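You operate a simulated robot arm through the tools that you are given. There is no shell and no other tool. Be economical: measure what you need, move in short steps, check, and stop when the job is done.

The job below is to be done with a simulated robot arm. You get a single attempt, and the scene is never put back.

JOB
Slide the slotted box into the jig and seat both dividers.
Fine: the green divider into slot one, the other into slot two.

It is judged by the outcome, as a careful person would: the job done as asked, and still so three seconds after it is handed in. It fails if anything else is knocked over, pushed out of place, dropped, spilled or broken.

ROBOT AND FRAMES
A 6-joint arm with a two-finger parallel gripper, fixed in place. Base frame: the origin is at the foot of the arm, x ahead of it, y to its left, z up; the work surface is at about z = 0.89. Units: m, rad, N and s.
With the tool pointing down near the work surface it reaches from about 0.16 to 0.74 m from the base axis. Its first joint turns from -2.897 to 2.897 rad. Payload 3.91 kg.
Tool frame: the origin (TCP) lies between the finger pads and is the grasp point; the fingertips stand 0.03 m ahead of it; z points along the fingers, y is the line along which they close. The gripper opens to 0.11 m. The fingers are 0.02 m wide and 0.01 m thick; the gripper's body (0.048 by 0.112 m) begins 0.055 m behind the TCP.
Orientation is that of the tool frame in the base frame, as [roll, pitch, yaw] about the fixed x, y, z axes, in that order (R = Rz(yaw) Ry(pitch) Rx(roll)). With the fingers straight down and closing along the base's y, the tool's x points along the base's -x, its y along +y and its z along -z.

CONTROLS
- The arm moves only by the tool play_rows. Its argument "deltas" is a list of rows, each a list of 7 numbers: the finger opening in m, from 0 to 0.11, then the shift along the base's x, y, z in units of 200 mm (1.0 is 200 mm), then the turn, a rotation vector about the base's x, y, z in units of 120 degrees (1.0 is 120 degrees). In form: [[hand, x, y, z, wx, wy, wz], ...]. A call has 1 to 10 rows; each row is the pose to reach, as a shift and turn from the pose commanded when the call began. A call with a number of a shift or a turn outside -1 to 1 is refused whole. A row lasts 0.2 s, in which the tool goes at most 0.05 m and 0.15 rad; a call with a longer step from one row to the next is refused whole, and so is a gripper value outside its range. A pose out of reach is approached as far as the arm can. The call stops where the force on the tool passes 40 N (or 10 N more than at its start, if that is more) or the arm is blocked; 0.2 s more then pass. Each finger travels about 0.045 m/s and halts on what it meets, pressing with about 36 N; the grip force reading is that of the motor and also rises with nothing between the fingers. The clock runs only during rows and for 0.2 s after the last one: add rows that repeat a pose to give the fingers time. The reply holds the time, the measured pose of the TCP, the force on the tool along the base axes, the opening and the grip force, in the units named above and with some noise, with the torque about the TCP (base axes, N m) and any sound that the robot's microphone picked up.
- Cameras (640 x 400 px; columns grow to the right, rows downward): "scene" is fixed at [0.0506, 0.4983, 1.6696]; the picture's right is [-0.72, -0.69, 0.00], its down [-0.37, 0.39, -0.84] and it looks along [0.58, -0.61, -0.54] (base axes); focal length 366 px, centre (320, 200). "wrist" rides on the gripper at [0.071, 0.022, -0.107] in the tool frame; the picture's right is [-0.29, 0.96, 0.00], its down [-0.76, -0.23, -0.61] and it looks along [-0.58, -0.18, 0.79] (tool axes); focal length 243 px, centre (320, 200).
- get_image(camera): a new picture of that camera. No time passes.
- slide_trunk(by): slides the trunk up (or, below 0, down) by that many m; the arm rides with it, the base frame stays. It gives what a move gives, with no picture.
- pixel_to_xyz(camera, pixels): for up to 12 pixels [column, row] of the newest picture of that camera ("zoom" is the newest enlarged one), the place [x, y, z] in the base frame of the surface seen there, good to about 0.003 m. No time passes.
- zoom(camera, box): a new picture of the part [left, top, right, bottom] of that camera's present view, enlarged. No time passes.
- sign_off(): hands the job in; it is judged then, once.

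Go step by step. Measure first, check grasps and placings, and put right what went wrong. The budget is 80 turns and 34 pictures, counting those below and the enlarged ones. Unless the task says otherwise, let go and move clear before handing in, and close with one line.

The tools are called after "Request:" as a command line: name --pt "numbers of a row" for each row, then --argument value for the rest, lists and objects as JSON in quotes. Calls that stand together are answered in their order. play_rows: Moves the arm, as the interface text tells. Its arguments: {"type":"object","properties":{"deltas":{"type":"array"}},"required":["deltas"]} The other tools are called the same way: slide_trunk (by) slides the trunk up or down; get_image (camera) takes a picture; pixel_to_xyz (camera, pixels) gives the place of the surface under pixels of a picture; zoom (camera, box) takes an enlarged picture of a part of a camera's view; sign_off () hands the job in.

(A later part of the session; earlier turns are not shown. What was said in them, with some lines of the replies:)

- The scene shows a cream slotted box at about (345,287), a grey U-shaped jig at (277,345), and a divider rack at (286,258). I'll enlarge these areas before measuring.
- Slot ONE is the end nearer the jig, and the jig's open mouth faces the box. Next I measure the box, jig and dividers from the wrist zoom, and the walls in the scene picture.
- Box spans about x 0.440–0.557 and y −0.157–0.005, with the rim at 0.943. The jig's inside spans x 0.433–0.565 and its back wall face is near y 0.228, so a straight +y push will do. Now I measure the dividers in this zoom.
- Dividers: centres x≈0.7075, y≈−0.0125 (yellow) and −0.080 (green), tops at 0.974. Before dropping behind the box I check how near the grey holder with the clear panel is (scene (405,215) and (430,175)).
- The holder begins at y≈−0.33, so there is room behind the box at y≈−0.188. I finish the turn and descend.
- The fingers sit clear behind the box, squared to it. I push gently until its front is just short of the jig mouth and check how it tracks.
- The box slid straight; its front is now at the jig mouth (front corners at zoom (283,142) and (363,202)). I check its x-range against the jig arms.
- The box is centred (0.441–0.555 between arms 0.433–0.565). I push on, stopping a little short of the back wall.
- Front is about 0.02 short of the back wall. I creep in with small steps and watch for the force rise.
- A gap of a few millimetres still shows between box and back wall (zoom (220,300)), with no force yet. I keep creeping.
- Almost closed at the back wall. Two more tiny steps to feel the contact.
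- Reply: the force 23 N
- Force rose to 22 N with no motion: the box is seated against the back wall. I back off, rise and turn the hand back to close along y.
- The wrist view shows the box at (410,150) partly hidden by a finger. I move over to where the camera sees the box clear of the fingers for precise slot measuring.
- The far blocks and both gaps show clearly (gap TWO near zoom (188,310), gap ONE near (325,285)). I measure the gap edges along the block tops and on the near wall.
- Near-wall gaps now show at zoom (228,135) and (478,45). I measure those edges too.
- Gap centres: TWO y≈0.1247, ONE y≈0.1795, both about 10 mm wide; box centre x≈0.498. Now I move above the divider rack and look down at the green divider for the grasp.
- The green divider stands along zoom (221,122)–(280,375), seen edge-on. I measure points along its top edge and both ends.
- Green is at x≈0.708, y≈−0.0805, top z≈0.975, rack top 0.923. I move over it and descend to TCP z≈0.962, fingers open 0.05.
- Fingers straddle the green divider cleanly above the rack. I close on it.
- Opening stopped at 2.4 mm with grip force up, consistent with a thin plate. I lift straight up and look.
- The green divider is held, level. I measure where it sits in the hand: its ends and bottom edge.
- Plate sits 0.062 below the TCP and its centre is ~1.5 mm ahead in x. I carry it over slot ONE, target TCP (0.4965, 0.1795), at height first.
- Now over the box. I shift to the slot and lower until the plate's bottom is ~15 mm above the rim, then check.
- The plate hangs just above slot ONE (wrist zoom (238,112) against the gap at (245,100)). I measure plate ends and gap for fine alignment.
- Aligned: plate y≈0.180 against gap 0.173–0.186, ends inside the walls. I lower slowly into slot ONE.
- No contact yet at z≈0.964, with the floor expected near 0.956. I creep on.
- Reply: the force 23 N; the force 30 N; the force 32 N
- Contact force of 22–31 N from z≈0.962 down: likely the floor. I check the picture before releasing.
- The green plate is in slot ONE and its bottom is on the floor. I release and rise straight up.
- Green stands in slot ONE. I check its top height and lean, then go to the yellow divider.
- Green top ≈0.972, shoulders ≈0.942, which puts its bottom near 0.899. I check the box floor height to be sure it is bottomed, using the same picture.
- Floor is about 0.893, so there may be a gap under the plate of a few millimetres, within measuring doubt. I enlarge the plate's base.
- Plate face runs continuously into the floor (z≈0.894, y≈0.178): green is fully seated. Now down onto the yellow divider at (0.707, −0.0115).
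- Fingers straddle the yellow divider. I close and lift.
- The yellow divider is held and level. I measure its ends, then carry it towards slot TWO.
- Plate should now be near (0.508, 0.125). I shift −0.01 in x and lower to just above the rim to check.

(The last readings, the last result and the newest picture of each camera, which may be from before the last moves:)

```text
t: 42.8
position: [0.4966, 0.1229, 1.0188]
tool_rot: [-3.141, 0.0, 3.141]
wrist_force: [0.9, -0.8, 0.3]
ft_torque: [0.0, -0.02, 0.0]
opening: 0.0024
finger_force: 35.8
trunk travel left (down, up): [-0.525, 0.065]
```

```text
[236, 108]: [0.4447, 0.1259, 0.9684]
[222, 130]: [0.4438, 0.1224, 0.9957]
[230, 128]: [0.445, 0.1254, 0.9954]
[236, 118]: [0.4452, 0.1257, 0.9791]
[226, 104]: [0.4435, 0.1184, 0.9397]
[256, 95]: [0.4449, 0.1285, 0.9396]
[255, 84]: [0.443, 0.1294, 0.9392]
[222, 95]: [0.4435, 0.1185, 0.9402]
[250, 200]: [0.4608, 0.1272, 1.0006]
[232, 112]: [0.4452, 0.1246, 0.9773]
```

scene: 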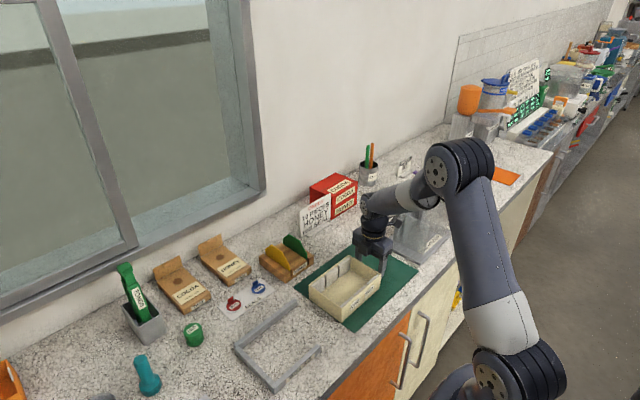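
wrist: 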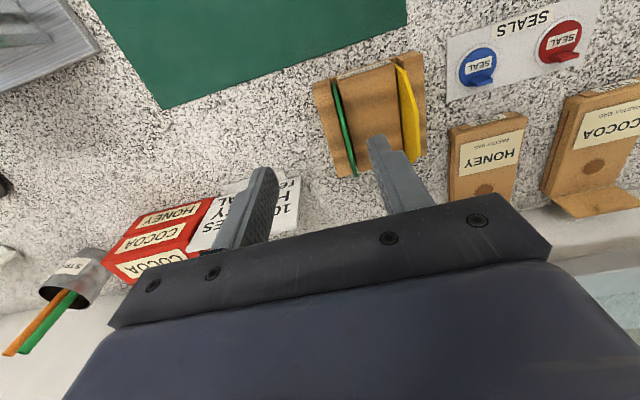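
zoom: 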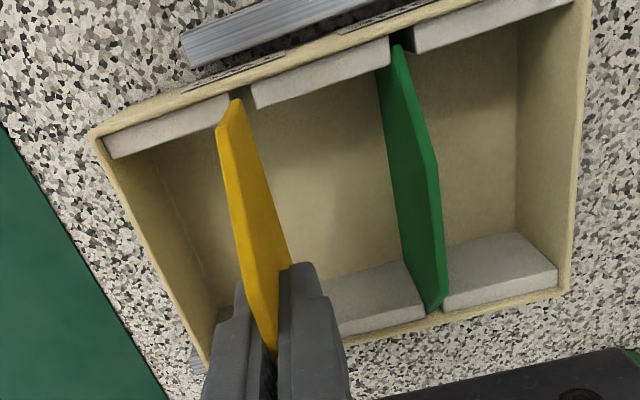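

Plate y≈0.125 in gap 0.1185–0.129; its near end is 1.5 mm closer to the wall than the green was. I trim +1.5 mm x, −1 mm y and lower.

Request:
play_rows --pt "0 0.008 -0.004 -0.03 0 0 0" --pt "0 0.008 -0.004 -0.08 0 0 0" --pt "0 0.008 -0.004 -0.13 0 0 0" --pt "0 0.008 -0.004 -0.18 0 0 0" --pt "0 0.008 -0.004 -0.23 0 0 0" --pt "0 0.008 -0.004 -0.26 0 0 0"

Request:
play_rows --pt "0 0 0 -0.015 0 0 0"

Request:
play_rows --pt "0 0 0 -0.01 0 0 0"

```text
t: 44.2
position: [0.4986, 0.1223, 0.9668]
tool_rot: [3.141, 0.0, 3.141]
wrist_force: [0.2, 0.7, -0.1]
ft_torque: [0.03, -0.01, -0.01]
opening: 0.0025
finger_force: 35.8
trunk travel left (down, up): [-0.525, 0.065]
```

```text
t: 44.6
position: [0.4994, 0.1226, 0.9648]
tool_rot: [3.141, 0.002, 3.14]
wrist_force: [-0.6, 1.1, -0.3]
ft_torque: [-0.01, 0.0, 0.0]
opening: 0.0026
finger_force: 36.4
trunk travel left (down, up): [-0.525, 0.065]
```

```text
t: 45.0
position: [0.4989, 0.1211, 0.9625]
tool_rot: [-3.141, -0.001, 3.141]
wrist_force: [0.5, 0.9, 0.6]
ft_torque: [-0.02, -0.04, 0.01]
opening: 0.0024
finger_force: 35.9
trunk travel left (down, up): [-0.525, 0.065]
```

Request:
play_rows --pt "0 0 0 -0.01 0 0 0"

Request:
play_rows --pt "0 0 0 -0.007 0 0 0"

```text
t: 45.4
position: [0.4992, 0.1224, 0.9606]
tool_rot: [3.141, -0.001, 3.141]
wrist_force: [1.1, 0.4, 0.2]
ft_torque: [0.03, 0.04, -0.01]
opening: 0.0026
finger_force: 36.7
trunk travel left (down, up): [-0.525, 0.065]
```

```text
t: 45.8
position: [0.4991, 0.1227, 0.96]
tool_rot: [-3.14, 0.0, -3.141]
wrist_force: [-1.2, -0.5, 10.6]
ft_torque: [-0.06, 0.4, 0.02]
opening: 0.0025
finger_force: 35.9
trunk travel left (down, up): [-0.525, 0.065]
```

Contact, 10.6 N with some torque: one end touched first. One more small press to seat it flat.

Request:
play_rows --pt "0 0 0 -0.008 0 0 0"

Request:
play_rows --pt "0 0 0 -0.006 0 0 0"

Request:
zoom --camera "scene" --box '[245, 275, 355, 365]'

```text
t: 46.2
position: [0.4977, 0.1222, 0.9606]
tool_rot: [3.14, 0.005, 3.141]
wrist_force: [0.1, -1.5, 25.1]
ft_torque: [-0.13, 0.69, 0.02]
opening: 0.0027
finger_force: 36.5
trunk travel left (down, up): [-0.525, 0.065]
```

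```text
t: 46.6
position: [0.4991, 0.121, 0.9598]
tool_rot: [3.141, 0.004, 3.14]
wrist_force: [1.5, 0.1, 30.6]
ft_torque: [0.01, -0.1, -0.02]
opening: 0.0025
finger_force: 35.8
trunk travel left (down, up): [-0.525, 0.065]
```

```text
4.44 times, centred on (300, 320) of scene
```

zoom: 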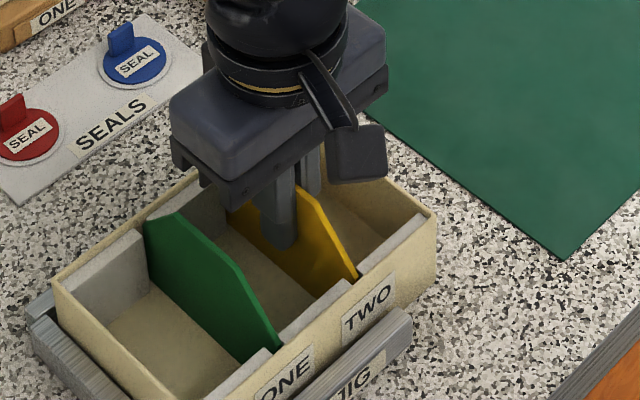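

Torque vanished at 30 N: the plate is flat on the floor in slot TWO. I release and rise.

Request:
play_rows --pt "0 0 0 0.012 0 0 0" --pt "0.006 0 0 0.012 0 0 0" --pt "0.015 0 0 0.012 0 0 0" --pt "0.03 0 0 0.012 0 0 0" --pt "0.03 0 0 0.012 0 0 0" --pt "0.03 0 0 0.1 0 0 0" --pt "0.03 0 0 0.25 0 0 0" --pt "0.03 0 0 0.45 0 0 0" --pt "0.03 0 0 0.65 0 0 0" --pt "0.03 -0.1 -0.2 0.8 0 0 0"

Request:
zoom --camera "scene" --box '[230, 280, 350, 390]'

```text
refused: row 10 steps farther than a row can; nothing moved
```

```text
3.64 times, centred on (290, 335) of scene
```

zoom: 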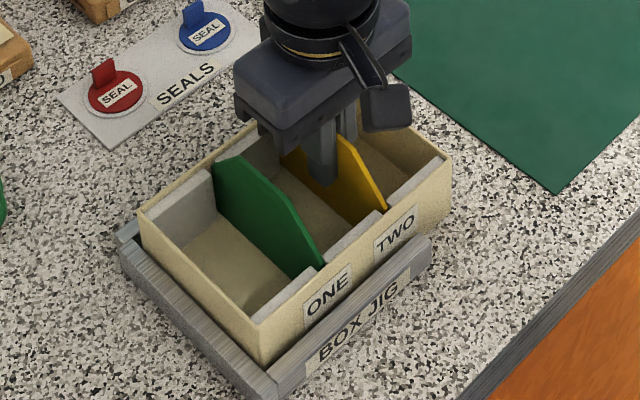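

The call was refused for a too-long last step and nothing moved. I repeat it with a shorter one.

Request:
play_rows --pt "0 0 0 0.012 0 0 0" --pt "0.006 0 0 0.012 0 0 0" --pt "0.015 0 0 0.012 0 0 0" --pt "0.03 0 0 0.012 0 0 0" --pt "0.03 0 0 0.012 0 0 0" --pt "0.03 0 0 0.1 0 0 0" --pt "0.03 0 0 0.25 0 0 0" --pt "0.03 0 0 0.45 0 0 0" --pt "0.03 0 0 0.65 0 0 0" --pt "0.03 0 -0.1 0.8 0 0 0"

Request:
play_rows --pt "0.03 0 -0.2 0 0 0 0" --pt "0.03 0 -0.4 0 0 0 0" --pt "0.03 0 -0.6 0 0 0 0"

Request:
zoom --camera "scene" --box '[230, 280, 350, 390]'

```text
t: 48.8
position: [0.4999, 0.1021, 1.1158]
tool_rot: [3.141, -0.001, 3.14]
wrist_force: [-0.5, -0.3, -0.8]
ft_torque: [-0.02, 0.0, -0.02]
opening: 0.0304
finger_force: 0.0
trunk travel left (down, up): [-0.525, 0.065]
```

```text
t: 49.6
position: [0.4972, -0.0155, 1.1162]
tool_rot: [3.14, -0.001, 3.142]
wrist_force: [0.0, -0.2, 0.6]
ft_torque: [-0.01, -0.04, 0.03]
opening: 0.0299
finger_force: 0.0
trunk travel left (down, up): [-0.525, 0.065]
```

```text
3.64 times, centred on (290, 335) of scene
```

zoom: 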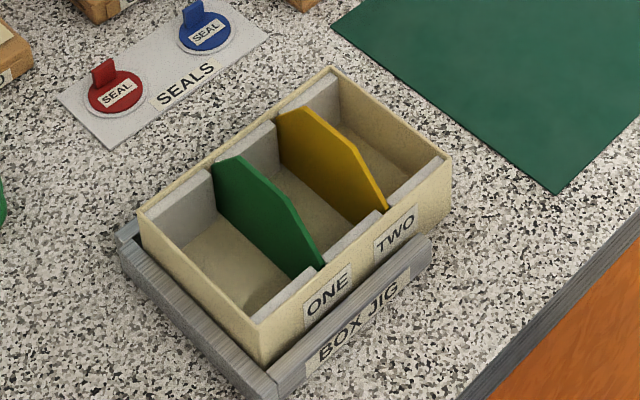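

Both dividers stand in their slots. I verify heights and that the box is still against the jig's back wall.

Request:
pixel_to_xyz --camera "zoom" --pixels '[[305, 108], [355, 152], [238, 156], [290, 203], [142, 218], [260, 322], [135, 240], [140, 255], [452, 160], [332, 68], [386, 208], [322, 265]]'

Request:
get_image --camera "scene"

```text
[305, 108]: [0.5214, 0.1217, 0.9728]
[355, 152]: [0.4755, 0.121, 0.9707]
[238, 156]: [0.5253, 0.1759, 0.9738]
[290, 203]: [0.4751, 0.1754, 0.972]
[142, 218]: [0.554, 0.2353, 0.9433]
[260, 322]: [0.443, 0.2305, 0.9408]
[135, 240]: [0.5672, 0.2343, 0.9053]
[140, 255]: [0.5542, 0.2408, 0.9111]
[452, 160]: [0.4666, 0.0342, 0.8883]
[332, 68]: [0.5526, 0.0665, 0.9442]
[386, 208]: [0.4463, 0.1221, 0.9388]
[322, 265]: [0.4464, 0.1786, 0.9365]
```

```text
3 pictures are left
```

scene: 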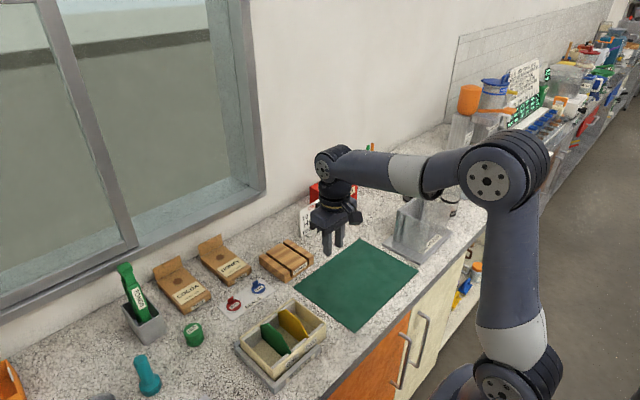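

Both tops are level (≈0.972) and in their slots. The box is against the jig's back wall, everything else is where it was, and the hand is clear, so I hand in.

Request:
sign_off

```text
The job is handed in.
```

The slotted box is seated in the jig, with the green divider in slot one and the yellow divider in slot two.
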